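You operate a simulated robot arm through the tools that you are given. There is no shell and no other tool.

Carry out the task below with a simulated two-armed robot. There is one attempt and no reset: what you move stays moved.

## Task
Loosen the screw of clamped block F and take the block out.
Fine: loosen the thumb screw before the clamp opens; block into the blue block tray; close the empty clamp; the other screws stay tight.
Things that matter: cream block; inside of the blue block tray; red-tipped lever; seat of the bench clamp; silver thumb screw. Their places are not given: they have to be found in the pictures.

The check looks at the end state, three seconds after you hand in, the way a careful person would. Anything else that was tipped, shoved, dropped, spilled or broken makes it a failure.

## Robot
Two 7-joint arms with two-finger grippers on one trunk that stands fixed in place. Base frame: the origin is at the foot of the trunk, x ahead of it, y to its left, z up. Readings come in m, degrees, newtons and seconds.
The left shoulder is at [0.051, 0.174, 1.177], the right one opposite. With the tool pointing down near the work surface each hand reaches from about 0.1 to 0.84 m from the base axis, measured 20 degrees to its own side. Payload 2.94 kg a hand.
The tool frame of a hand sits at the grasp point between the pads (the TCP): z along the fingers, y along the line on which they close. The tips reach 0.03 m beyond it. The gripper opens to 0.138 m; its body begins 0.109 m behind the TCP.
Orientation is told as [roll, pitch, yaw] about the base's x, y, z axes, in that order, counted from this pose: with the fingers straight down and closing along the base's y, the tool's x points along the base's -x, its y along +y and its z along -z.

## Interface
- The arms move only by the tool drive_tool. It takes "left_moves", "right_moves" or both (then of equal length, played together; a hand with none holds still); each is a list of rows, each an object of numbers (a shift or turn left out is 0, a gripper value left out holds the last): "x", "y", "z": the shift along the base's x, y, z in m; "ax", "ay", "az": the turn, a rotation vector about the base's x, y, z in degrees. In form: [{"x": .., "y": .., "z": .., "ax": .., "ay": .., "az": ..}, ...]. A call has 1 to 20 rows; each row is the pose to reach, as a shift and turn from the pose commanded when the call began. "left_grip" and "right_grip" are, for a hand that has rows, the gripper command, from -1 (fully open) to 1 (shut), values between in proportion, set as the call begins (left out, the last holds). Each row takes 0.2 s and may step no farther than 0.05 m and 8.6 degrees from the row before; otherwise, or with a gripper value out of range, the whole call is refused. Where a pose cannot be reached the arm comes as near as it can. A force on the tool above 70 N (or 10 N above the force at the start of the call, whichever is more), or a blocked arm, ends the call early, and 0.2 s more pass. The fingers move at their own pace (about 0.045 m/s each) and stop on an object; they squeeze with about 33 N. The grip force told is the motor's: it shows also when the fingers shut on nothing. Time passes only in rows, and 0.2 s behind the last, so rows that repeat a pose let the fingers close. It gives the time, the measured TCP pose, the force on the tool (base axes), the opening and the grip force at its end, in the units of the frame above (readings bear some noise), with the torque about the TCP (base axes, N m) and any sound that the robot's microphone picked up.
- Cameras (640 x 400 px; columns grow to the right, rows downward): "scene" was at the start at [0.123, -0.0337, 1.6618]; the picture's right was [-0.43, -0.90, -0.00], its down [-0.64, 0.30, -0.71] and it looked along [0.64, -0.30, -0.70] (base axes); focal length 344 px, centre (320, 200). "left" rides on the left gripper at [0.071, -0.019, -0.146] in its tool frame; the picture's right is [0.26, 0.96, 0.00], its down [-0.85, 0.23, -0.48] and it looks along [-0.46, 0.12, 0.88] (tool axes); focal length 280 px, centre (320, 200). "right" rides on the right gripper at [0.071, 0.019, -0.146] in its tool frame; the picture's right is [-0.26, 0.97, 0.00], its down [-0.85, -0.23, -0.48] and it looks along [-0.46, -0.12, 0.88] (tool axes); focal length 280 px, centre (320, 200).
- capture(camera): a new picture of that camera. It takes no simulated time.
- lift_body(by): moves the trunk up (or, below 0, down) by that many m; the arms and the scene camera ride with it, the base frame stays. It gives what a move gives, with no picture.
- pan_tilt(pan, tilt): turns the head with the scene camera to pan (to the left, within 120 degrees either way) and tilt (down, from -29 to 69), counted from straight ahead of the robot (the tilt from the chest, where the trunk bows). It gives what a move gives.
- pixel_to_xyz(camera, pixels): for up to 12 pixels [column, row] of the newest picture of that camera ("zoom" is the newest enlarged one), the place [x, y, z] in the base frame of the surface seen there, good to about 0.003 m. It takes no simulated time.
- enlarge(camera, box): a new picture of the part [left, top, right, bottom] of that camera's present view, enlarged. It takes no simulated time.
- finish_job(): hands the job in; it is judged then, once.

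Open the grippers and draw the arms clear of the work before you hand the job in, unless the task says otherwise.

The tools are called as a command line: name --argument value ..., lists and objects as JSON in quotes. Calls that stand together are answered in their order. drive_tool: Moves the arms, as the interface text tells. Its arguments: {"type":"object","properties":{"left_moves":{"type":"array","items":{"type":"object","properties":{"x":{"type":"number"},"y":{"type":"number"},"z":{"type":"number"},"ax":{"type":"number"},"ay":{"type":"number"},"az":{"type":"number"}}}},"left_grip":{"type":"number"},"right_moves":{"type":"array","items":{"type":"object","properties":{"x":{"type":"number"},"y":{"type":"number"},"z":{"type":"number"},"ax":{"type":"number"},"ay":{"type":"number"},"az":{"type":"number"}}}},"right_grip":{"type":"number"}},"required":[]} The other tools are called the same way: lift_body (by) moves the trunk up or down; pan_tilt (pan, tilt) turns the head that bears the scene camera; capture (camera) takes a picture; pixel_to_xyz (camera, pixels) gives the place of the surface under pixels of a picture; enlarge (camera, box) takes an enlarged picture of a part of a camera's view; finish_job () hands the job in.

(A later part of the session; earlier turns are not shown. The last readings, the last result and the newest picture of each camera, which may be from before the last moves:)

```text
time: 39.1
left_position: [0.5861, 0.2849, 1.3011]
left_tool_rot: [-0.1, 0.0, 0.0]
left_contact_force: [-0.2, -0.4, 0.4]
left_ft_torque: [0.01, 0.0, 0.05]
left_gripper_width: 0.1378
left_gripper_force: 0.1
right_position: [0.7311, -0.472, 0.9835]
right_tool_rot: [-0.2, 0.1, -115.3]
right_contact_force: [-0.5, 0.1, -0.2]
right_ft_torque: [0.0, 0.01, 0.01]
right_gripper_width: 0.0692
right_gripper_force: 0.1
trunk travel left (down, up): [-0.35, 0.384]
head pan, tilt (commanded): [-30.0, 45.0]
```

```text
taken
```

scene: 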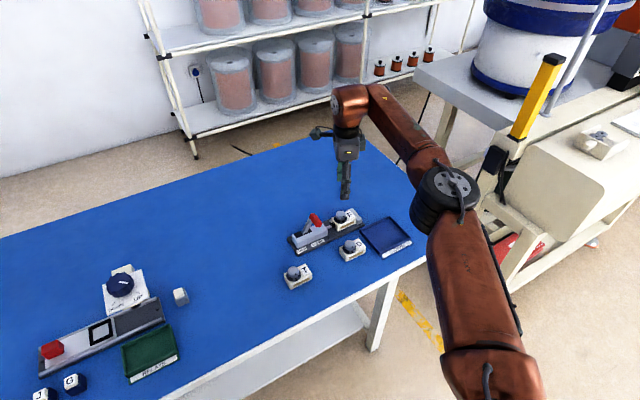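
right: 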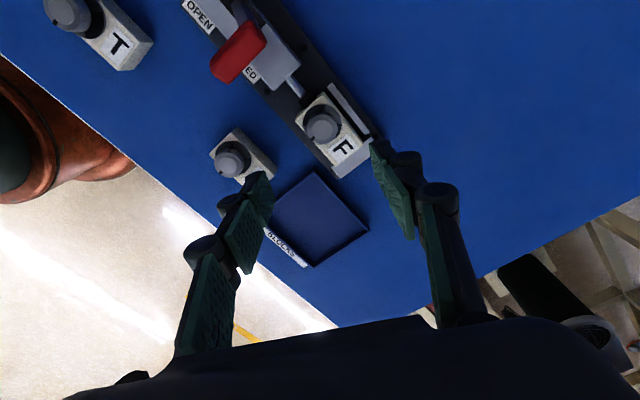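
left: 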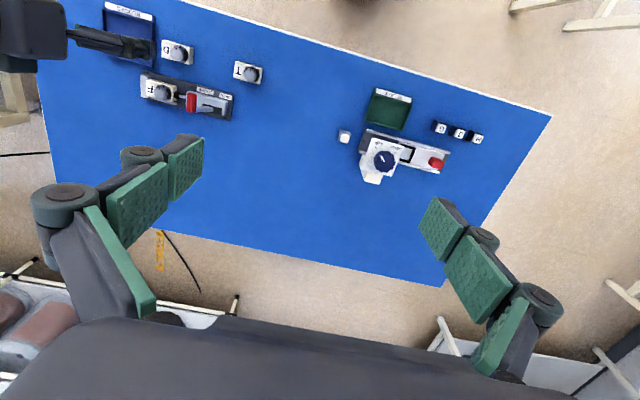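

The knob appears at (322,124), close to where the tool axis should project (320,130). I zoom to refine the knob's centre.

enlarge --camera "right" --box '[280, 80, 380, 180]'

pixel_to_xyz --camera "right" --pixels '[[323, 127], [316, 125], [330, 125], [323, 120], [323, 133], [345, 150], [305, 125], [342, 100], [365, 130]]'

```text
4.00 times, centred on (330, 130) of right
```

zoom: 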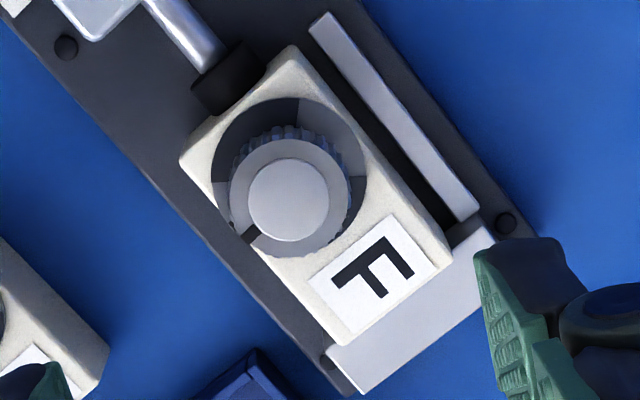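

```text
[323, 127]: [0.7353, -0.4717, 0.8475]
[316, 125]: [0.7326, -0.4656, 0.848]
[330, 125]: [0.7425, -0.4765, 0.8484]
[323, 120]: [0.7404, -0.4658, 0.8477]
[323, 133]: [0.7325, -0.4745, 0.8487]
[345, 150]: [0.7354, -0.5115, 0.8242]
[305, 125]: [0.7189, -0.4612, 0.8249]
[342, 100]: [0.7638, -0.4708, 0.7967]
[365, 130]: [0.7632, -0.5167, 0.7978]
```

The knob centre projects to (322,130), i.e. ≈(0.734,-0.473) and radius 14.7 mm. I descend to z≈0.861 with fingers straddling it, gripper still at 0.069 m.

drive_tool --right_moves '[{"x": 0.002, "y": -0.001, "z": -0.03}, {"x": 0.002, "y": -0.001, "z": -0.06}, {"x": 0.002, "y": -0.001, "z": -0.09}, {"x": 0.002, "y": -0.001, "z": -0.11}, {"x": 0.002, "y": -0.001, "z": -0.122}, {"x": 0.002, "y": -0.001, "z": -0.122}]'

capture --camera "right"

enlarge --camera "scene" --box '[280, 140, 430, 260]'

```text
time: 40.5
left_position: [0.585, 0.2853, 1.3017]
left_tool_rot: [0.0, 0.0, -0.1]
left_contact_force: [-0.5, 0.5, 0.7]
left_ft_torque: [0.0, 0.01, 0.01]
left_gripper_width: 0.1381
left_gripper_force: 0.0
right_position: [0.7323, -0.4739, 0.8611]
right_tool_rot: [-0.2, 0.1, -115.2]
right_contact_force: [0.2, -0.1, 0.1]
right_ft_torque: [0.02, 0.02, -0.04]
right_gripper_width: 0.0688
right_gripper_force: 0.1
trunk travel left (down, up): [-0.35, 0.384]
head pan, tilt (commanded): [-30.0, 45.0]
```

```text
taken
```

right: 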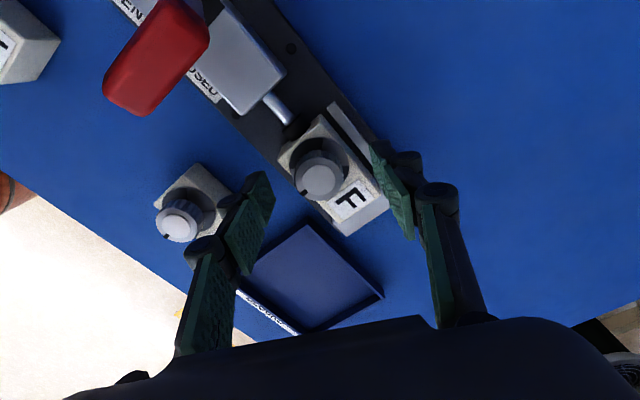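

```text
3.33 times, centred on (355, 200) of scene
```

zoom: 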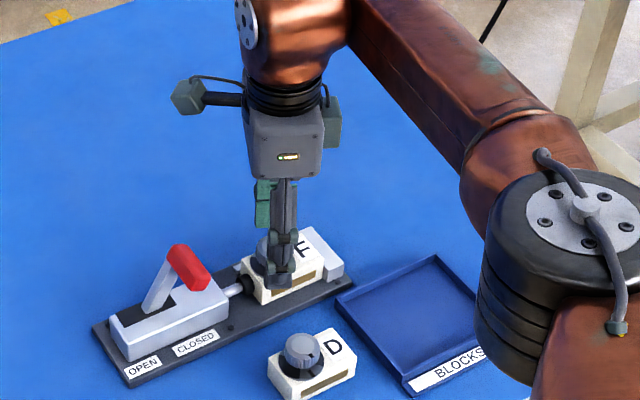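

The fingers straddle the knob with no contact force. I close onto the knob, holding the pose.

drive_tool --right_grip 1.0 --right_moves '[{"z": 0}, {"z": 0}, {"z": 0}, {"z": 0}, {"z": 0}]'

capture --camera "right"

```text
time: 41.7
left_position: [0.5855, 0.2859, 1.3015]
left_tool_rot: [0.0, 0.1, -0.1]
left_contact_force: [0.8, 0.3, 0.9]
left_ft_torque: [-0.04, -0.01, 0.01]
left_gripper_width: 0.138
left_gripper_force: 0.0
right_position: [0.7325, -0.4744, 0.8615]
right_tool_rot: [-0.2, 0.2, -115.2]
right_contact_force: [-5.5, 2.9, 0.6]
right_ft_torque: [0.14, 0.24, 0.01]
right_gripper_width: 0.0305
right_gripper_force: 33.2
trunk travel left (down, up): [-0.35, 0.384]
head pan, tilt (commanded): [-30.0, 45.0]
```

```text
taken
```

right: 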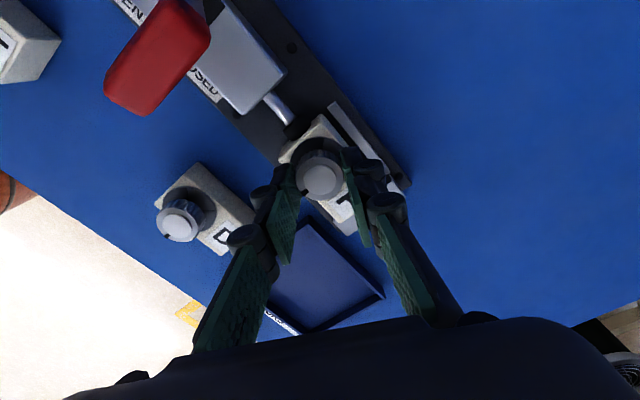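

Gripped at 0.0305 m with 33 N. I now turn counter-clockwise (+az) by about 32° and watch torque and sound.

drive_tool --right_moves '[{"x": -0.001, "y": 0.0005, "az": 8}, {"x": -0.001, "y": 0.0005, "az": 16}, {"x": -0.001, "y": 0.0005, "az": 24}, {"x": -0.001, "y": 0.0005, "az": 32}]'

enlarge --camera "right" --box '[260, 100, 400, 240]'

```text
time: 42.7
left_position: [0.5859, 0.2863, 1.3008]
left_tool_rot: [0.0, 0.0, 0.1]
left_contact_force: [-0.4, 0.5, -0.2]
left_ft_torque: [-0.03, 0.02, -0.02]
left_gripper_width: 0.1378
left_gripper_force: 0.0
right_position: [0.7334, -0.4742, 0.8631]
right_tool_rot: [0.0, 0.1, -83.1]
right_contact_force: [4.0, -1.2, 0.1]
right_ft_torque: [-0.14, -0.18, -0.01]
right_gripper_width: 0.0309
right_gripper_force: 33.3
trunk travel left (down, up): [-0.35, 0.384]
head pan, tilt (commanded): [-30.0, 45.0]
```

```text
2.86 times, centred on (330, 170) of right
```

zoom: 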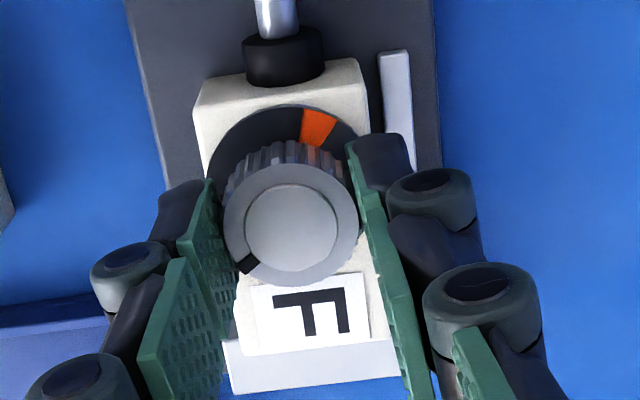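

The knob's mark rotated ~35° CCW (now at (247,262) in zoom) and an orange sector appeared on the ring at (320,125). I continue 24° more.

drive_tool --right_moves '[{"az": 8}, {"az": 16}, {"az": 24}, {"az": 24}]'

enlarge --camera "right" --box '[260, 100, 400, 240]'

enlarge --camera "scene" --box '[310, 190, 390, 250]'

```text
time: 43.7
left_position: [0.5867, 0.2853, 1.2997]
left_tool_rot: [0.0, 0.0, 0.0]
left_contact_force: [0.7, 0.7, -0.4]
left_ft_torque: [0.0, -0.02, 0.01]
left_gripper_width: 0.1381
left_gripper_force: 0.1
right_position: [0.732, -0.4732, 0.8623]
right_tool_rot: [-0.1, 0.1, -59.3]
right_contact_force: [7.1, -3.5, 2.2]
right_ft_torque: [-0.26, -0.38, 0.0]
right_gripper_width: 0.0308
right_gripper_force: 33.3
trunk travel left (down, up): [-0.35, 0.384]
head pan, tilt (commanded): [-30.0, 45.0]
```

```text
2.86 times, centred on (330, 170) of right
```

zoom: 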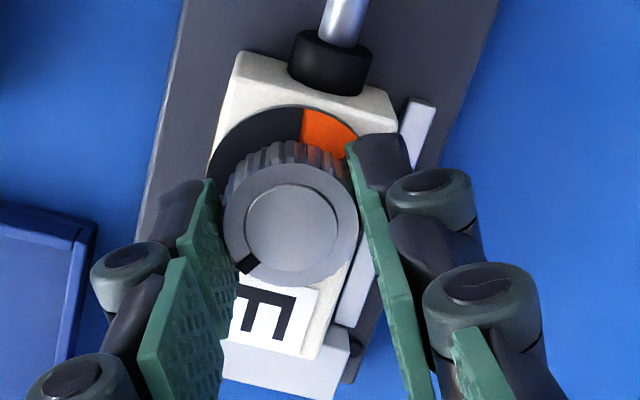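

```text
6.67 times, centred on (350, 220) of scene
```

zoom: 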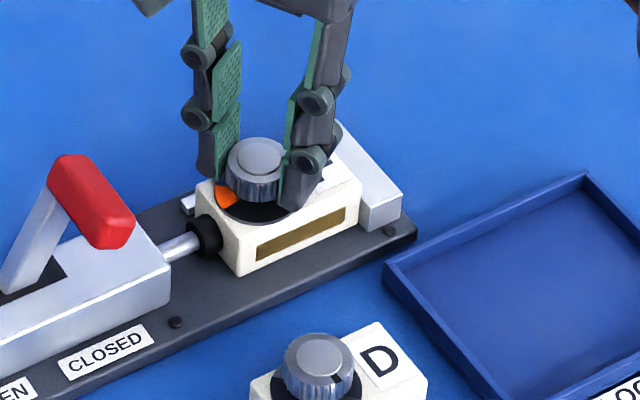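

The orange sector grows with the turn (56° so far). I continue another 24°, easing the small sideways force.

drive_tool --right_moves '[{"x": 0.001, "y": -0.0005, "az": 8}, {"x": 0.001, "y": -0.0005, "az": 16}, {"x": 0.001, "y": -0.0005, "az": 24}, {"x": 0.001, "y": -0.0005, "az": 24}]'

enlarge --camera "right" --box '[260, 100, 400, 240]'

```text
time: 44.7
left_position: [0.5854, 0.287, 1.3012]
left_tool_rot: [0.0, 0.1, 0.0]
left_contact_force: [-0.1, 0.3, 0.0]
left_ft_torque: [-0.02, 0.01, 0.01]
left_gripper_width: 0.1376
left_gripper_force: 0.1
right_position: [0.7334, -0.4731, 0.8614]
right_tool_rot: [-0.2, 0.3, -35.2]
right_contact_force: [1.9, -0.3, 1.7]
right_ft_torque: [-0.03, -0.06, 0.01]
right_gripper_width: 0.0304
right_gripper_force: 33.1
trunk travel left (down, up): [-0.35, 0.384]
head pan, tilt (commanded): [-30.0, 45.0]
```

```text
2.86 times, centred on (330, 170) of right
```

zoom: 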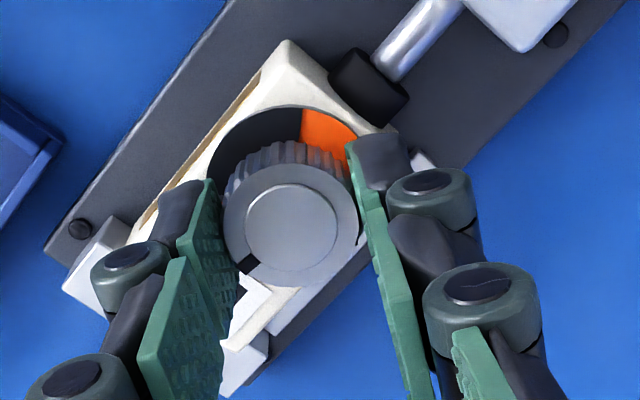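

80° turned; the hand follows freely. I release, rise a little and look at the whole dial.

drive_tool --right_grip 0.0 --right_moves '[{"z": 0}, {"z": 0}, {"z": 0}, {"z": 0.03}, {"z": 0.06}, {"z": 0.09}, {"z": 0.1}]'

enlarge --camera "right" --box '[270, 70, 390, 190]'

enlarge --camera "scene" --box '[310, 190, 390, 250]'

```text
time: 46.3
left_position: [0.5863, 0.2851, 1.3016]
left_tool_rot: [0.0, 0.0, 0.0]
left_contact_force: [-0.5, 0.7, -0.6]
left_ft_torque: [0.02, 0.03, 0.01]
left_gripper_width: 0.1379
left_gripper_force: 0.1
right_position: [0.7342, -0.4729, 0.9626]
right_tool_rot: [-0.3, 0.2, -35.3]
right_contact_force: [0.2, 0.4, -0.4]
right_ft_torque: [0.03, -0.04, 0.03]
right_gripper_width: 0.0691
right_gripper_force: 0.1
trunk travel left (down, up): [-0.35, 0.384]
head pan, tilt (commanded): [-30.0, 45.0]
```

```text
3.33 times, centred on (330, 130) of right
```

zoom: 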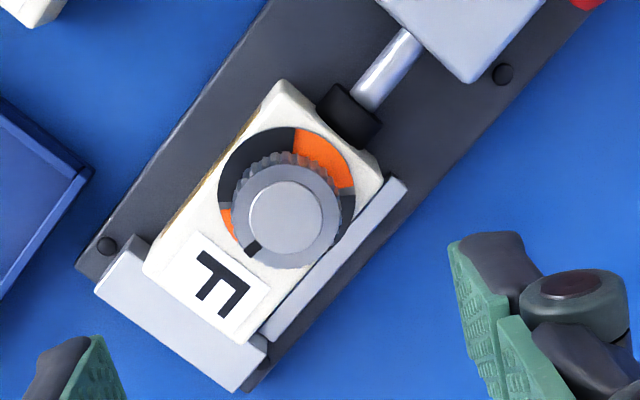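

```text
6.67 times, centred on (350, 220) of scene
```

zoom: 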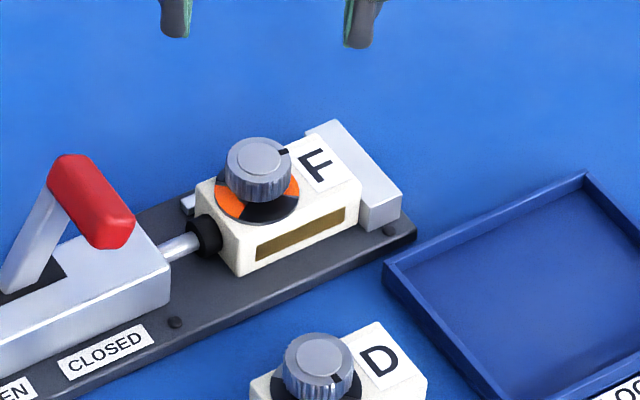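

The dial now shows two orange windows with a sliver of grey left at (347,197) and (224,205). I zoom in more to judge how much further to turn.

enlarge --camera "right" --box '[290, 100, 350, 155]'

```text
7.27 times, centred on (320, 128) of right
```

zoom: 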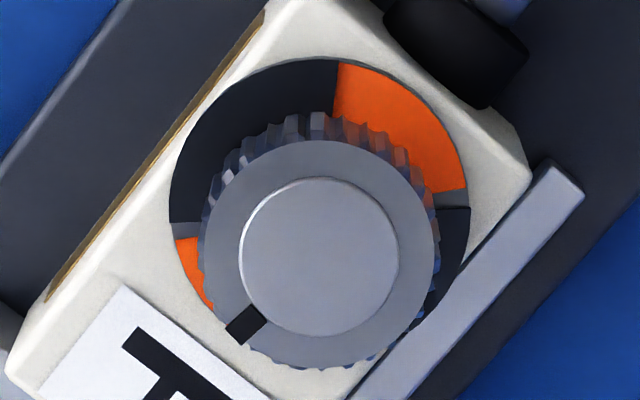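

About 8–10° of grey remains. I turn the open hand back by 25°, descend, and will regrip for a final ~15° turn.

drive_tool --right_moves '[{"az": -8}, {"az": -16}, {"az": -24, "z": -0.02}, {"az": -25, "z": -0.05}, {"az": -25, "z": -0.08}, {"az": -25, "z": -0.1}, {"az": -25, "z": -0.1}]'

drive_tool --right_grip 1.0 --right_moves '[{"z": 0}, {"z": 0}, {"z": 0}, {"z": 0}, {"z": 0}, {"az": 5}, {"az": 10}, {"az": 14}, {"az": 14}]'

enlarge --camera "right" --box '[260, 100, 400, 240]'

```text
time: 47.9
left_position: [0.5861, 0.2863, 1.3017]
left_tool_rot: [0.0, 0.0, 0.0]
left_contact_force: [0.4, 0.2, -0.1]
left_ft_torque: [0.0, -0.01, 0.0]
left_gripper_width: 0.1382
left_gripper_force: 0.0
right_position: [0.7334, -0.4739, 0.862]
right_tool_rot: [-0.2, 0.1, -60.2]
right_contact_force: [0.0, -0.3, -0.4]
right_ft_torque: [-0.03, 0.0, 0.01]
right_gripper_width: 0.069
right_gripper_force: 0.2
trunk travel left (down, up): [-0.35, 0.384]
head pan, tilt (commanded): [-30.0, 45.0]
```

```text
time: 49.9
left_position: [0.5865, 0.2869, 1.3012]
left_tool_rot: [-0.1, -0.1, 0.0]
left_contact_force: [-0.1, 0.5, -0.3]
left_ft_torque: [-0.03, -0.02, -0.02]
left_gripper_width: 0.1381
left_gripper_force: 0.1
right_position: [0.734, -0.4731, 0.8626]
right_tool_rot: [-0.2, 0.1, -46.2]
right_contact_force: [1.2, 0.0, 0.5]
right_ft_torque: [0.02, -0.06, -0.13]
right_gripper_width: 0.0309
right_gripper_force: 32.9
trunk travel left (down, up): [-0.35, 0.384]
head pan, tilt (commanded): [-30.0, 45.0]
```

```text
2.86 times, centred on (330, 170) of right
```

zoom: 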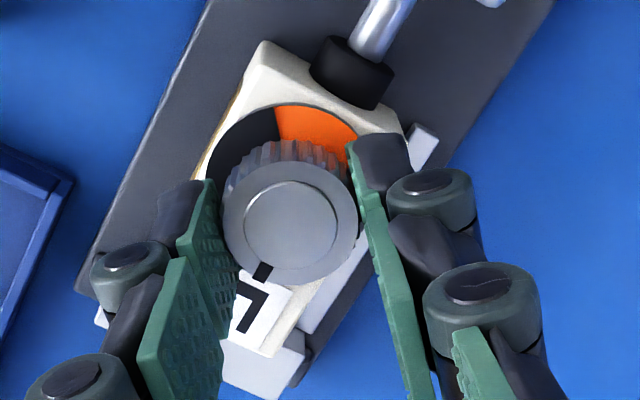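

A torque of -0.13 N·m now appears, which suggests the screw has reached its end stop. I release, rise and look at the dial.

drive_tool --right_grip 0.0 --right_moves '[{"z": 0}, {"z": 0}, {"z": 0}, {"z": 0.03}, {"z": 0.06}, {"z": 0.09}, {"z": 0.12}]'

enlarge --camera "right" --box '[290, 95, 350, 160]'

enlarge --camera "scene" --box '[280, 190, 400, 280]'

```text
time: 51.5
left_position: [0.5855, 0.2858, 1.3013]
left_tool_rot: [0.1, 0.0, -0.1]
left_contact_force: [-1.6, 0.1, -0.5]
left_ft_torque: [-0.03, 0.03, -0.01]
left_gripper_width: 0.138
left_gripper_force: 0.1
right_position: [0.7332, -0.4743, 0.9832]
right_tool_rot: [-0.2, 0.2, -46.3]
right_contact_force: [-0.2, -0.4, -0.5]
right_ft_torque: [-0.05, -0.02, -0.01]
right_gripper_width: 0.0694
right_gripper_force: 0.0
trunk travel left (down, up): [-0.35, 0.384]
head pan, tilt (commanded): [-30.0, 45.0]
```

```text
6.15 times, centred on (320, 128) of right
```

zoom: 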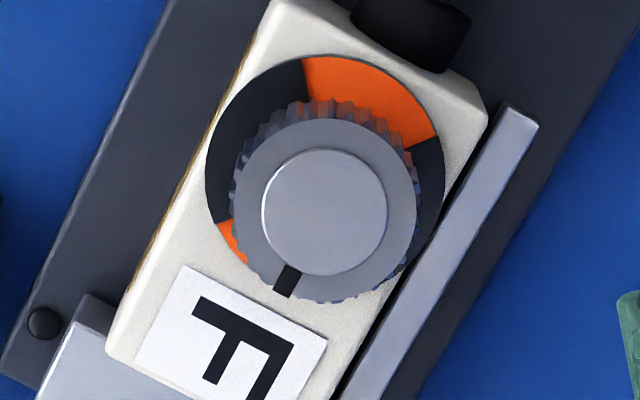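

```text
4.44 times, centred on (340, 235) of scene
```

zoom: 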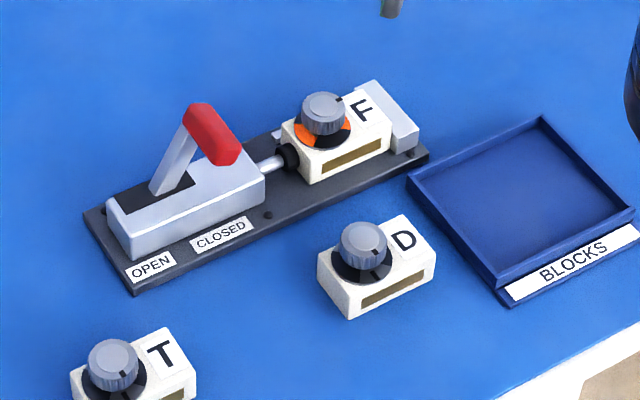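

The windows are fully orange and the mark sits exactly 90° around, so F's screw is loose; D and T remain at their tight marks. Now I measure the lever closely.

enlarge --camera "scene" --box '[285, 200, 345, 250]'

pixel_to_xyz --camera "zoom" --pixels '[[320, 130], [280, 85], [350, 170], [385, 190], [300, 90], [255, 150], [225, 215], [200, 240], [310, 105], [360, 200], [130, 235], [260, 205]]'

```text
8.00 times, centred on (315, 225) of scene
```

zoom: 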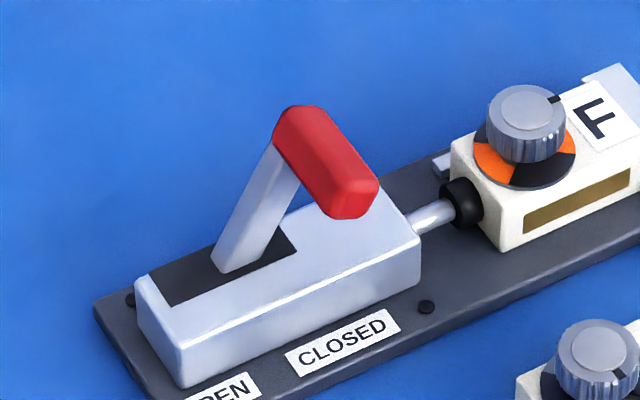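

```text
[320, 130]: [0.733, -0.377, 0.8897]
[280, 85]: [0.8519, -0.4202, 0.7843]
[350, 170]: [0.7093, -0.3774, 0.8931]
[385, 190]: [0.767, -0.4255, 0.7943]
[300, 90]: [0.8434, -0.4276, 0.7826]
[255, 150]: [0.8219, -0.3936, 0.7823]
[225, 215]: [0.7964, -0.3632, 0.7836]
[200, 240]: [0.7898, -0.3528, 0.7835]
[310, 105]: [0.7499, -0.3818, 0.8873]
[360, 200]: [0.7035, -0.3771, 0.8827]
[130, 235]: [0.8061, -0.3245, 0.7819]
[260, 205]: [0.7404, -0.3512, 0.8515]
```

The red bar spans x≈0.70–0.752 at y≈-0.377, z≈0.889; the slot extends to +y. I close the gripper, turn to yaw -90° and go to (0.728,-0.43) above the gap between knob and lever.

drive_tool --right_grip 1.0 --right_moves '[{"az": -8, "y": 0.01}, {"az": -16, "y": 0.02}, {"az": -24, "y": 0.03, "x": -0.003}, {"az": -32, "y": 0.04, "x": -0.005}, {"az": -40, "y": 0.044, "x": -0.005}, {"az": -44, "y": 0.044, "x": -0.005}, {"az": -44, "y": 0.044, "x": -0.005}, {"az": -44, "y": 0.044, "x": -0.005}]'

capture --camera "right"

enlarge --camera "scene" --box '[280, 140, 430, 260]'

```text
time: 53.3
left_position: [0.5856, 0.2867, 1.3007]
left_tool_rot: [0.0, 0.0, -0.1]
left_contact_force: [-0.1, -0.2, -1.1]
left_ft_torque: [0.01, 0.01, 0.0]
left_gripper_width: 0.1382
left_gripper_force: 0.1
right_position: [0.7283, -0.4294, 0.9818]
right_tool_rot: [-0.2, 0.1, -90.3]
right_contact_force: [0.2, 1.0, 0.2]
right_ft_torque: [0.03, -0.02, -0.01]
right_gripper_width: 0.0
right_gripper_force: 28.3
trunk travel left (down, up): [-0.35, 0.384]
head pan, tilt (commanded): [-30.0, 45.0]
```

```text
taken
```

right: 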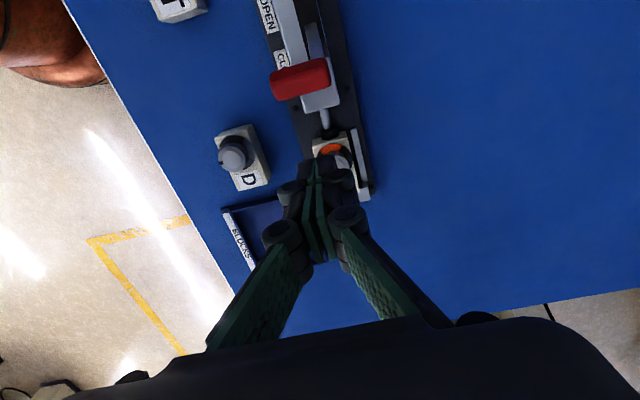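

```text
3.33 times, centred on (355, 200) of scene
```

zoom: 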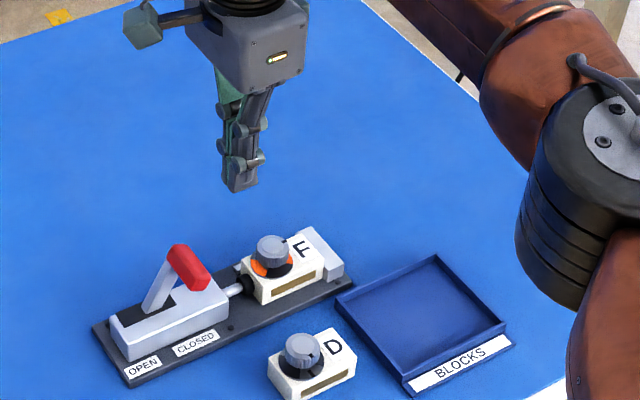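

The closed fingers hang over the gap, clear of the lever. I descend to z≈0.887 (tips ≈0.857).

drive_tool --right_moves '[{"z": -0.03}, {"z": -0.06}, {"z": -0.08}, {"z": -0.095}, {"z": -0.095}]'

capture --camera "right"

enlarge --camera "scene" --box '[280, 160, 400, 260]'

```text
time: 54.5
left_position: [0.5858, 0.286, 1.3023]
left_tool_rot: [0.0, 0.0, 0.0]
left_contact_force: [0.2, 1.0, 0.4]
left_ft_torque: [0.03, 0.0, -0.02]
left_gripper_width: 0.1378
left_gripper_force: 0.1
right_position: [0.7284, -0.4286, 0.8863]
right_tool_rot: [-0.1, 0.2, -90.2]
right_contact_force: [0.8, 1.1, 0.6]
right_ft_torque: [0.0, 0.04, 0.03]
right_gripper_width: 0.0
right_gripper_force: 28.7
trunk travel left (down, up): [-0.35, 0.384]
head pan, tilt (commanded): [-30.0, 45.0]
```

```text
taken
```

right: 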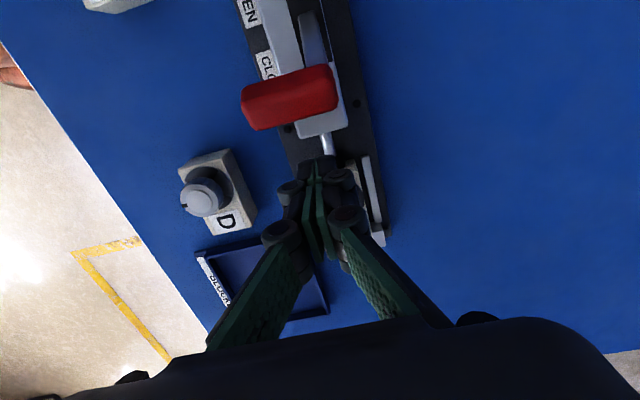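

```text
4.00 times, centred on (340, 210) of scene
```

zoom: 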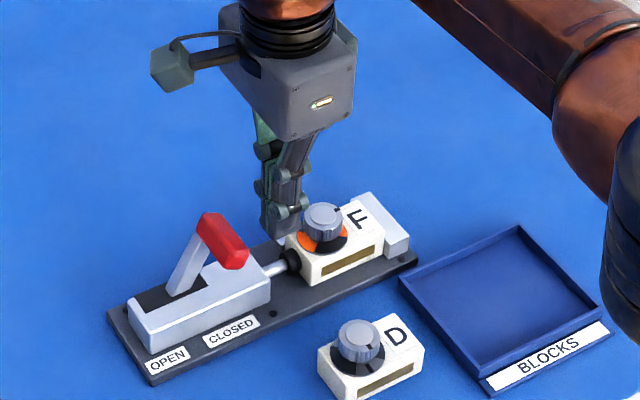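

The finger is between knob and red bar with no force. I push +y by 0.05 m in small steps to start swinging the lever.

drive_tool --right_moves '[{"y": 0.012}, {"y": 0.024}, {"y": 0.034}, {"y": 0.042}, {"y": 0.05}]'

enlarge --camera "scene" --box '[280, 160, 400, 260]'

```text
time: 55.7
left_position: [0.5856, 0.2862, 1.3018]
left_tool_rot: [0.0, 0.0, 0.0]
left_contact_force: [0.2, 0.5, 0.6]
left_ft_torque: [0.0, 0.01, -0.01]
left_gripper_width: 0.1378
left_gripper_force: 0.2
right_position: [0.7283, -0.3788, 0.8879]
right_tool_rot: [-0.2, 0.1, -90.1]
right_contact_force: [-0.1, -0.6, -0.4]
right_ft_torque: [-0.04, 0.01, -0.01]
right_gripper_width: 0.0003
right_gripper_force: 28.5
trunk travel left (down, up): [-0.35, 0.384]
head pan, tilt (commanded): [-30.0, 45.0]
```

```text
4.00 times, centred on (340, 210) of scene
```

zoom: 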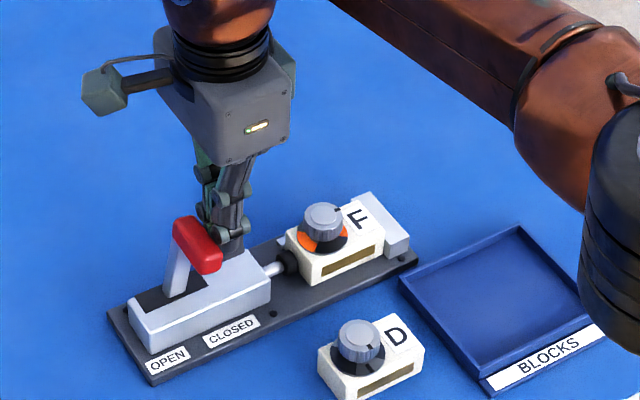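

The lever swung to near vertical with almost no force. I push another 0.045 m.

drive_tool --right_moves '[{"y": 0.01}, {"y": 0.02}, {"y": 0.03}, {"y": 0.038}, {"y": 0.045}]'

enlarge --camera "scene" --box '[280, 160, 400, 260]'

capture --camera "right"

```text
time: 56.9
left_position: [0.5864, 0.2858, 1.3012]
left_tool_rot: [0.0, -0.1, 0.0]
left_contact_force: [0.3, 0.0, 0.0]
left_ft_torque: [-0.01, 0.02, 0.01]
left_gripper_width: 0.1379
left_gripper_force: 0.2
right_position: [0.7289, -0.3342, 0.8879]
right_tool_rot: [-0.2, 0.1, -90.2]
right_contact_force: [-0.1, 0.0, -0.1]
right_ft_torque: [-0.03, 0.0, 0.02]
right_gripper_width: 0.0001
right_gripper_force: 28.5
trunk travel left (down, up): [-0.35, 0.384]
head pan, tilt (commanded): [-30.0, 45.0]
```

```text
4.00 times, centred on (340, 210) of scene
```

zoom: 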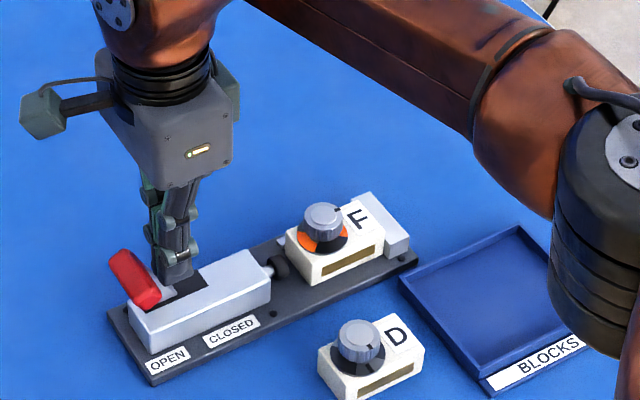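

```text
taken
```

right: 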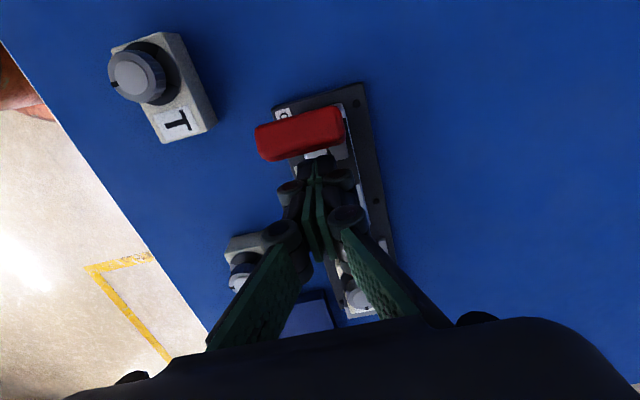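

The lever now leans to the OPEN end and the spindle boot has drawn away from F. I back off and raise the hand to check whether the lever is fully open.

drive_tool --right_moves '[{"y": -0.01, "z": 0.03}, {"y": -0.02, "z": 0.07}, {"y": -0.03, "z": 0.11}, {"y": -0.05, "z": 0.13}, {"y": -0.08, "z": 0.13}, {"y": -0.11, "z": 0.13}]'

enlarge --camera "scene" --box '[280, 190, 370, 260]'

pixel_to_xyz --camera "zoom" --pixels '[[95, 245], [135, 290], [80, 225], [200, 260], [395, 250], [425, 245], [450, 240], [470, 180], [250, 250], [330, 250]]'

```text
time: 58.3
left_position: [0.5861, 0.2852, 1.3018]
left_tool_rot: [0.0, 0.0, -0.1]
left_contact_force: [-0.7, 0.0, -0.4]
left_ft_torque: [0.01, -0.02, -0.01]
left_gripper_width: 0.1381
left_gripper_force: 0.1
right_position: [0.7282, -0.445, 1.0177]
right_tool_rot: [-0.2, 0.1, -90.3]
right_contact_force: [0.7, -0.2, 0.6]
right_ft_torque: [0.03, 0.0, 0.02]
right_gripper_width: 0.0
right_gripper_force: 28.5
trunk travel left (down, up): [-0.35, 0.384]
head pan, tilt (commanded): [-30.0, 45.0]
```

```text
5.71 times, centred on (325, 225) of scene
```

zoom: 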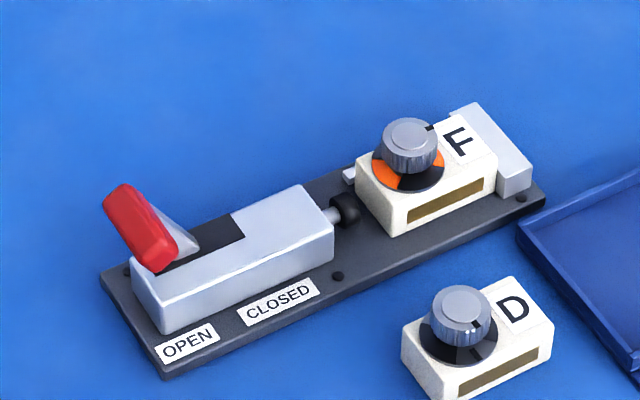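

```text
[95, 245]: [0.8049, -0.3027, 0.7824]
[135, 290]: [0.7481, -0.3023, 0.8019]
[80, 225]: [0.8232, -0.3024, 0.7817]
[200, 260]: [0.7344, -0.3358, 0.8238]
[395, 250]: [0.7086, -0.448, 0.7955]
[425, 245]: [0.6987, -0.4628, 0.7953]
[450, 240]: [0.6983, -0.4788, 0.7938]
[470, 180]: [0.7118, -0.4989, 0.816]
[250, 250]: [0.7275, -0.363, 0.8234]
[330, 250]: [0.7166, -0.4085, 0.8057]
```

The spindle has pulled back ~12 mm from F and the lever leans well over. I measure the red bar's place now.

pixel_to_xyz --camera "zoom" --pixels '[[140, 225], [125, 200], [160, 255], [150, 240], [180, 240], [348, 208], [375, 200], [360, 185], [348, 178], [115, 225]]'

enlarge --camera "right" --box '[240, 0, 420, 120]'

```text
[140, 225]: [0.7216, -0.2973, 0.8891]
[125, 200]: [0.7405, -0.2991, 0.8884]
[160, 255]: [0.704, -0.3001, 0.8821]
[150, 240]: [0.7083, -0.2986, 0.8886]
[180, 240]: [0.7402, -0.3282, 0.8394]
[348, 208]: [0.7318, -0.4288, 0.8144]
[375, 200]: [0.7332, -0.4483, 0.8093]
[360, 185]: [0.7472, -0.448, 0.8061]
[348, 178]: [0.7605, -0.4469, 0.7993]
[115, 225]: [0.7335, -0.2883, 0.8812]
```

```text
3.33 times, centred on (330, 60) of right
```

zoom: 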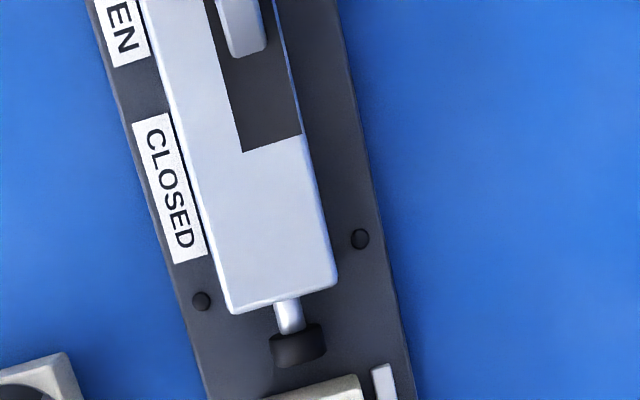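

The bar now rests at y≈-0.297, z≈0.887 – mirror image of the closed pose about the pivot, so the clamp is open. I open the fingers to ~0.085 m and position over F's centre (0.733,-0.483) at yaw -90°.

drive_tool --right_grip -0.23 --right_moves '[{"x": 0.003, "y": -0.02, "z": -0.01}, {"x": 0.005, "y": -0.037, "z": -0.03}, {"x": 0.005, "y": -0.037, "z": -0.06}, {"x": 0.005, "y": -0.037, "z": -0.068}, {"x": 0.005, "y": -0.037, "z": -0.068}]'

capture --camera "right"

enlarge --camera "right" --box '[240, 60, 420, 200]'

pixel_to_xyz --camera "zoom" --pixels '[[320, 200], [320, 230], [320, 260]]'

```text
time: 59.5
left_position: [0.5856, 0.2866, 1.3014]
left_tool_rot: [0.0, 0.0, 0.0]
left_contact_force: [-1.1, -0.4, 0.2]
left_ft_torque: [0.02, -0.04, 0.0]
left_gripper_width: 0.1382
left_gripper_force: 0.1
right_position: [0.7327, -0.4813, 0.9488]
right_tool_rot: [-0.1, 0.2, -90.2]
right_contact_force: [1.1, -0.2, -0.1]
right_ft_torque: [-0.03, -0.03, -0.01]
right_gripper_width: 0.0849
right_gripper_force: 0.0
trunk travel left (down, up): [-0.35, 0.384]
head pan, tilt (commanded): [-30.0, 45.0]
```

```text
taken
```

right: 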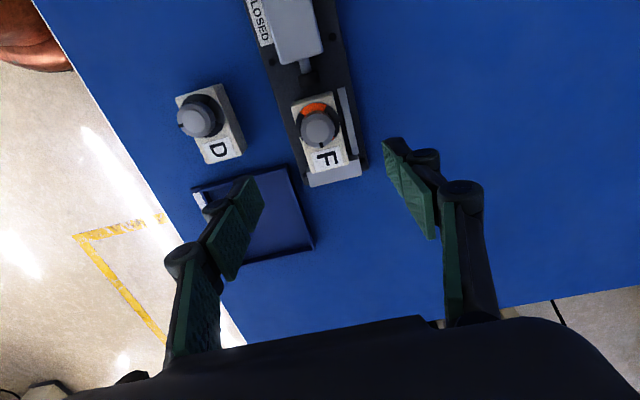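

```text
2.86 times, centred on (330, 130) of right
```

zoom: 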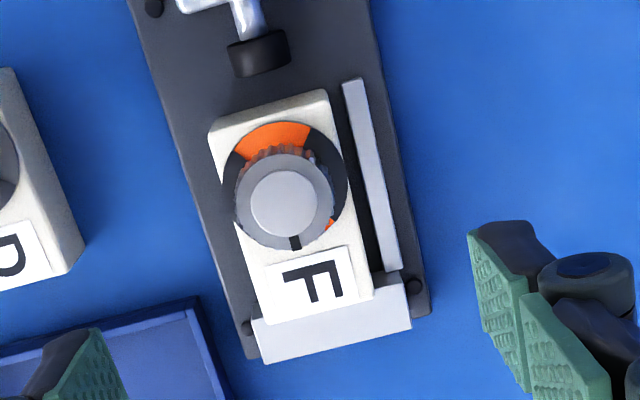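

```text
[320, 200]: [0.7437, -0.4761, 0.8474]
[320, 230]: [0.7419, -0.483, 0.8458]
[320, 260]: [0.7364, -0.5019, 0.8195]
```

The tool axis projects to zoom (291,209), right at F's centre. I descend to TCP z≈0.834 (tips ≈0.804, above the fence top 0.7985).

drive_tool --right_moves '[{"z": -0.03}, {"z": -0.06}, {"z": -0.085}, {"z": -0.105}, {"z": -0.115}, {"z": -0.115}]'

capture --camera "right"

enlarge --camera "scene" --box '[290, 160, 410, 260]'

```text
time: 60.9
left_position: [0.586, 0.2876, 1.3005]
left_tool_rot: [-0.1, 0.0, 0.0]
left_contact_force: [-0.5, 0.0, 0.6]
left_ft_torque: [0.0, 0.01, 0.01]
left_gripper_width: 0.1378
left_gripper_force: 0.0
right_position: [0.734, -0.4816, 0.8335]
right_tool_rot: [-0.2, 0.1, -90.2]
right_contact_force: [-0.3, -0.6, -0.6]
right_ft_torque: [0.02, 0.0, 0.01]
right_gripper_width: 0.0851
right_gripper_force: 0.0
trunk travel left (down, up): [-0.35, 0.384]
head pan, tilt (commanded): [-30.0, 45.0]
```

```text
taken
```

right: 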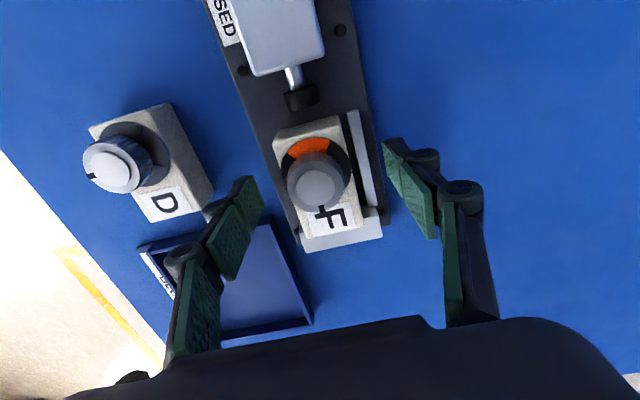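

```text
4.00 times, centred on (350, 210) of scene
```

zoom: 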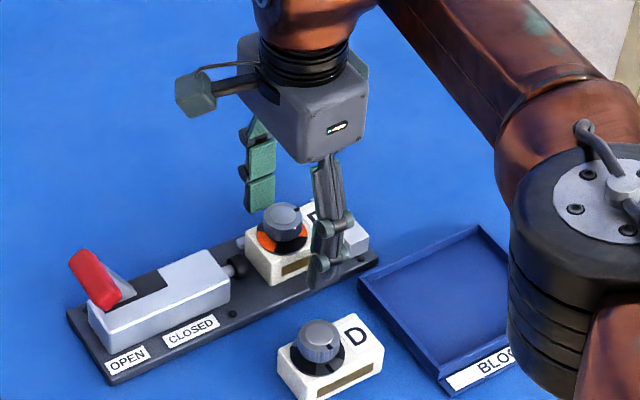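

The fingers straddle F with no contact. I close the gripper on the block's sides.

drive_tool --right_grip 1.0 --right_moves '[{"z": 0}, {"z": 0}, {"z": 0}, {"z": 0}, {"z": 0}, {"z": 0}]'

capture --camera "right"

enlarge --camera "scene" --box '[290, 160, 410, 260]'

```text
time: 62.3
left_position: [0.5862, 0.285, 1.302]
left_tool_rot: [0.0, 0.0, -0.1]
left_contact_force: [-0.2, 0.5, 0.2]
left_ft_torque: [0.01, -0.03, -0.01]
left_gripper_width: 0.138
left_gripper_force: 0.0
right_position: [0.7325, -0.4821, 0.8344]
right_tool_rot: [-0.3, 0.1, -90.2]
right_contact_force: [-0.6, 0.4, -0.3]
right_ft_torque: [-0.01, 0.01, 0.03]
right_gripper_width: 0.0415
right_gripper_force: 32.7
trunk travel left (down, up): [-0.35, 0.384]
head pan, tilt (commanded): [-30.0, 45.0]
```

```text
taken
```

right: 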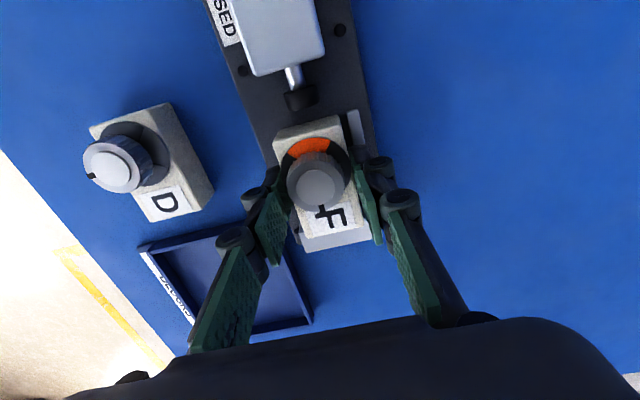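

```text
4.00 times, centred on (350, 210) of scene
```

zoom: 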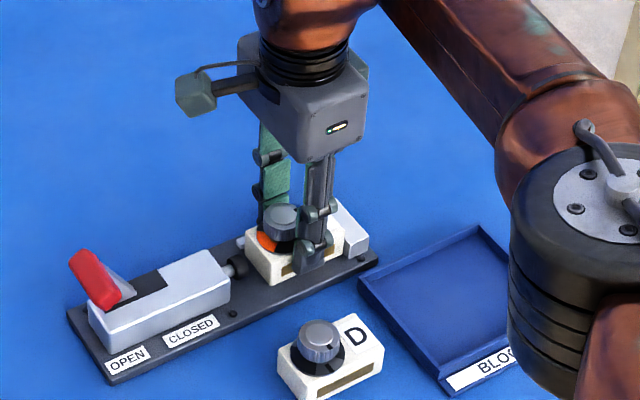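

Gripped at 0.0415 m with 33 N. I lift straight up a few centimetres and check the force and picture.

drive_tool --right_moves '[{"z": 0.01}, {"z": 0.025}, {"z": 0.045}, {"z": 0.06}, {"z": 0.06}]'

enlarge --camera "scene" --box '[290, 150, 430, 265]'

```text
time: 63.5
left_position: [0.5859, 0.2861, 1.3002]
left_tool_rot: [0.0, 0.0, 0.0]
left_contact_force: [0.1, 0.2, 0.6]
left_ft_torque: [-0.03, -0.02, 0.0]
left_gripper_width: 0.1379
left_gripper_force: 0.0
right_position: [0.7331, -0.4823, 0.8944]
right_tool_rot: [-0.2, 0.1, -90.2]
right_contact_force: [-0.2, -0.5, -2.3]
right_ft_torque: [0.01, 0.03, 0.0]
right_gripper_width: 0.0414
right_gripper_force: 33.2
trunk travel left (down, up): [-0.35, 0.384]
head pan, tilt (commanded): [-30.0, 45.0]
```

```text
3.48 times, centred on (360, 208) of scene
```

zoom: 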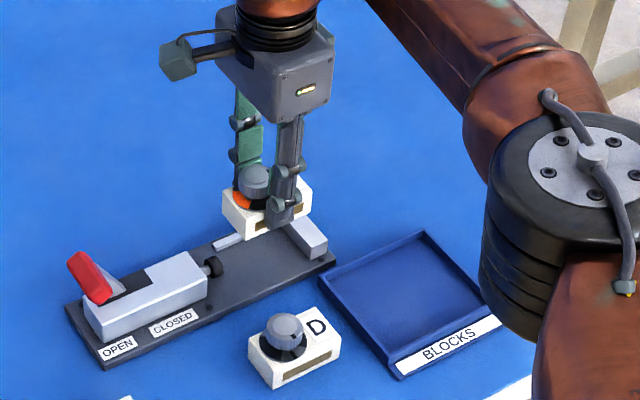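

F is held and lifted cleanly. I raise slightly more and carry it over the tray centre (0.628,-0.574).

drive_tool --right_moves '[{"z": 0.03}, {"x": -0.02, "y": -0.02, "z": 0.035}, {"x": -0.045, "y": -0.042, "z": 0.035}, {"x": -0.07, "y": -0.063, "z": 0.035}, {"x": -0.09, "y": -0.08, "z": 0.035}, {"x": -0.105, "y": -0.091, "z": 0.035}, {"x": -0.105, "y": -0.091, "z": 0.035}]'

capture --camera "scene"

capture --camera "right"

```text
time: 65.1
left_position: [0.5867, 0.2865, 1.3001]
left_tool_rot: [0.0, 0.0, 0.0]
left_contact_force: [-0.3, 0.0, 0.0]
left_ft_torque: [0.03, -0.01, -0.02]
left_gripper_width: 0.138
left_gripper_force: 0.1
right_position: [0.6296, -0.5736, 0.9291]
right_tool_rot: [-0.2, 0.2, -90.3]
right_contact_force: [1.2, -0.2, -0.9]
right_ft_torque: [-0.01, 0.0, 0.01]
right_gripper_width: 0.0414
right_gripper_force: 32.9
trunk travel left (down, up): [-0.35, 0.384]
head pan, tilt (commanded): [-30.0, 45.0]
```

```text
taken
```

scene: 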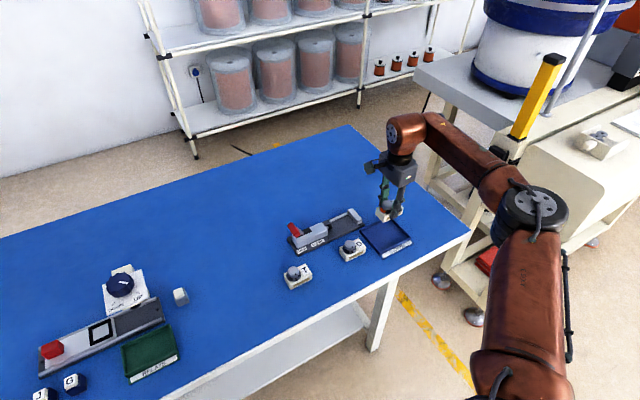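

```text
taken
```

right: 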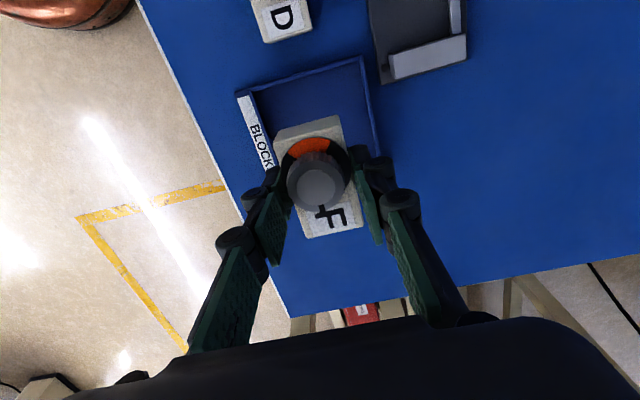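

The tray lies under the block as expected. I lower most of the way (bottom ≈7 mm above the floor), then check.

drive_tool --right_moves '[{"x": -0.001, "z": -0.025}, {"x": -0.001, "z": -0.05}, {"x": -0.001, "z": -0.07}, {"x": -0.001, "z": -0.083}, {"x": -0.001, "z": -0.088}, {"x": -0.001, "z": -0.088}]'

enlarge --camera "scene" --box '[340, 180, 440, 265]'

capture --camera "right"

```text
time: 66.5
left_position: [0.587, 0.2859, 1.3019]
left_tool_rot: [0.0, -0.1, 0.0]
left_contact_force: [-0.2, 0.4, 0.6]
left_ft_torque: [0.01, 0.02, 0.02]
left_gripper_width: 0.138
left_gripper_force: 0.1
right_position: [0.6277, -0.5731, 0.841]
right_tool_rot: [-0.2, 0.1, -90.3]
right_contact_force: [1.2, 0.6, -2.2]
right_ft_torque: [0.02, 0.03, 0.02]
right_gripper_width: 0.0411
right_gripper_force: 33.0
trunk travel left (down, up): [-0.35, 0.384]
head pan, tilt (commanded): [-30.0, 45.0]
```

```text
4.71 times, centred on (390, 222) of scene
```

zoom: 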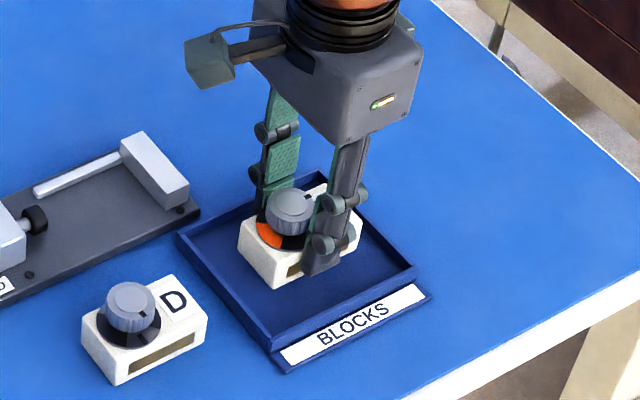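

```text
taken
```

right: 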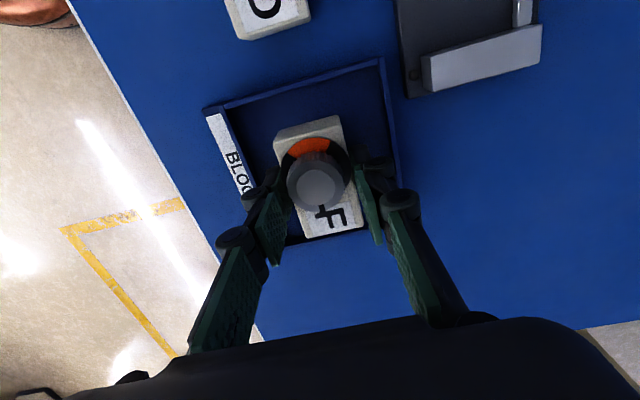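

The block hovers inside the tray walls, roughly centred. I lower the last ~8 mm in small steps watching the vertical force.

drive_tool --right_moves '[{"z": -0.003}, {"z": -0.005}, {"z": -0.007}, {"z": -0.007}]'

```text
time: 67.5
left_position: [0.5851, 0.285, 1.3012]
left_tool_rot: [0.0, 0.0, 0.0]
left_contact_force: [0.0, -0.3, 0.8]
left_ft_torque: [0.03, -0.01, 0.02]
left_gripper_width: 0.1381
left_gripper_force: 0.1
right_position: [0.6269, -0.5734, 0.8335]
right_tool_rot: [-0.3, 0.1, -90.2]
right_contact_force: [-0.4, 0.3, -1.5]
right_ft_torque: [0.01, 0.05, 0.02]
right_gripper_width: 0.0414
right_gripper_force: 33.1
trunk travel left (down, up): [-0.35, 0.384]
head pan, tilt (commanded): [-30.0, 45.0]
```

Still hanging (force -1.5 N, the block's weight). I go down a further 3 mm slowly.

drive_tool --right_moves '[{"z": -0.001}, {"z": -0.002}, {"z": -0.003}, {"z": -0.003}]'

enlarge --camera "scene" --box '[360, 200, 430, 260]'

```text
time: 68.5
left_position: [0.5864, 0.2861, 1.3009]
left_tool_rot: [0.1, 0.0, 0.0]
left_contact_force: [0.0, 0.0, 0.0]
left_ft_torque: [-0.02, 0.02, 0.0]
left_gripper_width: 0.1379
left_gripper_force: 0.1
right_position: [0.6279, -0.573, 0.8311]
right_tool_rot: [-0.2, 0.1, -90.2]
right_contact_force: [-0.3, -0.5, -1.5]
right_ft_torque: [0.02, 0.03, -0.01]
right_gripper_width: 0.0412
right_gripper_force: 32.7
trunk travel left (down, up): [-0.35, 0.384]
head pan, tilt (commanded): [-30.0, 45.0]
```

```text
6.67 times, centred on (395, 230) of scene
```

zoom: 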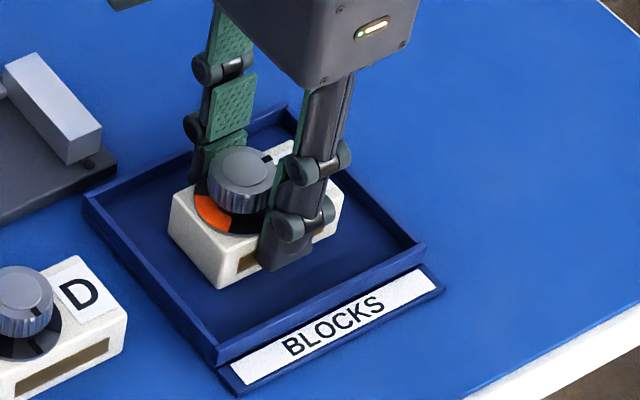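

Still no contact. I go down 3 mm more in 1 mm steps.

drive_tool --right_moves '[{"z": -0.001}, {"z": -0.002}, {"z": -0.003}, {"z": -0.003}]'

```text
time: 69.5
left_position: [0.5853, 0.2868, 1.3028]
left_tool_rot: [0.0, 0.0, 0.0]
left_contact_force: [0.6, -0.8, -0.3]
left_ft_torque: [0.01, 0.02, 0.01]
left_gripper_width: 0.138
left_gripper_force: 0.0
right_position: [0.6275, -0.5733, 0.8298]
right_tool_rot: [0.0, 0.1, -90.2]
right_contact_force: [0.1, -1.2, 5.5]
right_ft_torque: [-0.06, 0.04, 0.0]
right_gripper_width: 0.0413
right_gripper_force: 33.0
trunk travel left (down, up): [-0.35, 0.384]
head pan, tilt (commanded): [-30.0, 45.0]
```

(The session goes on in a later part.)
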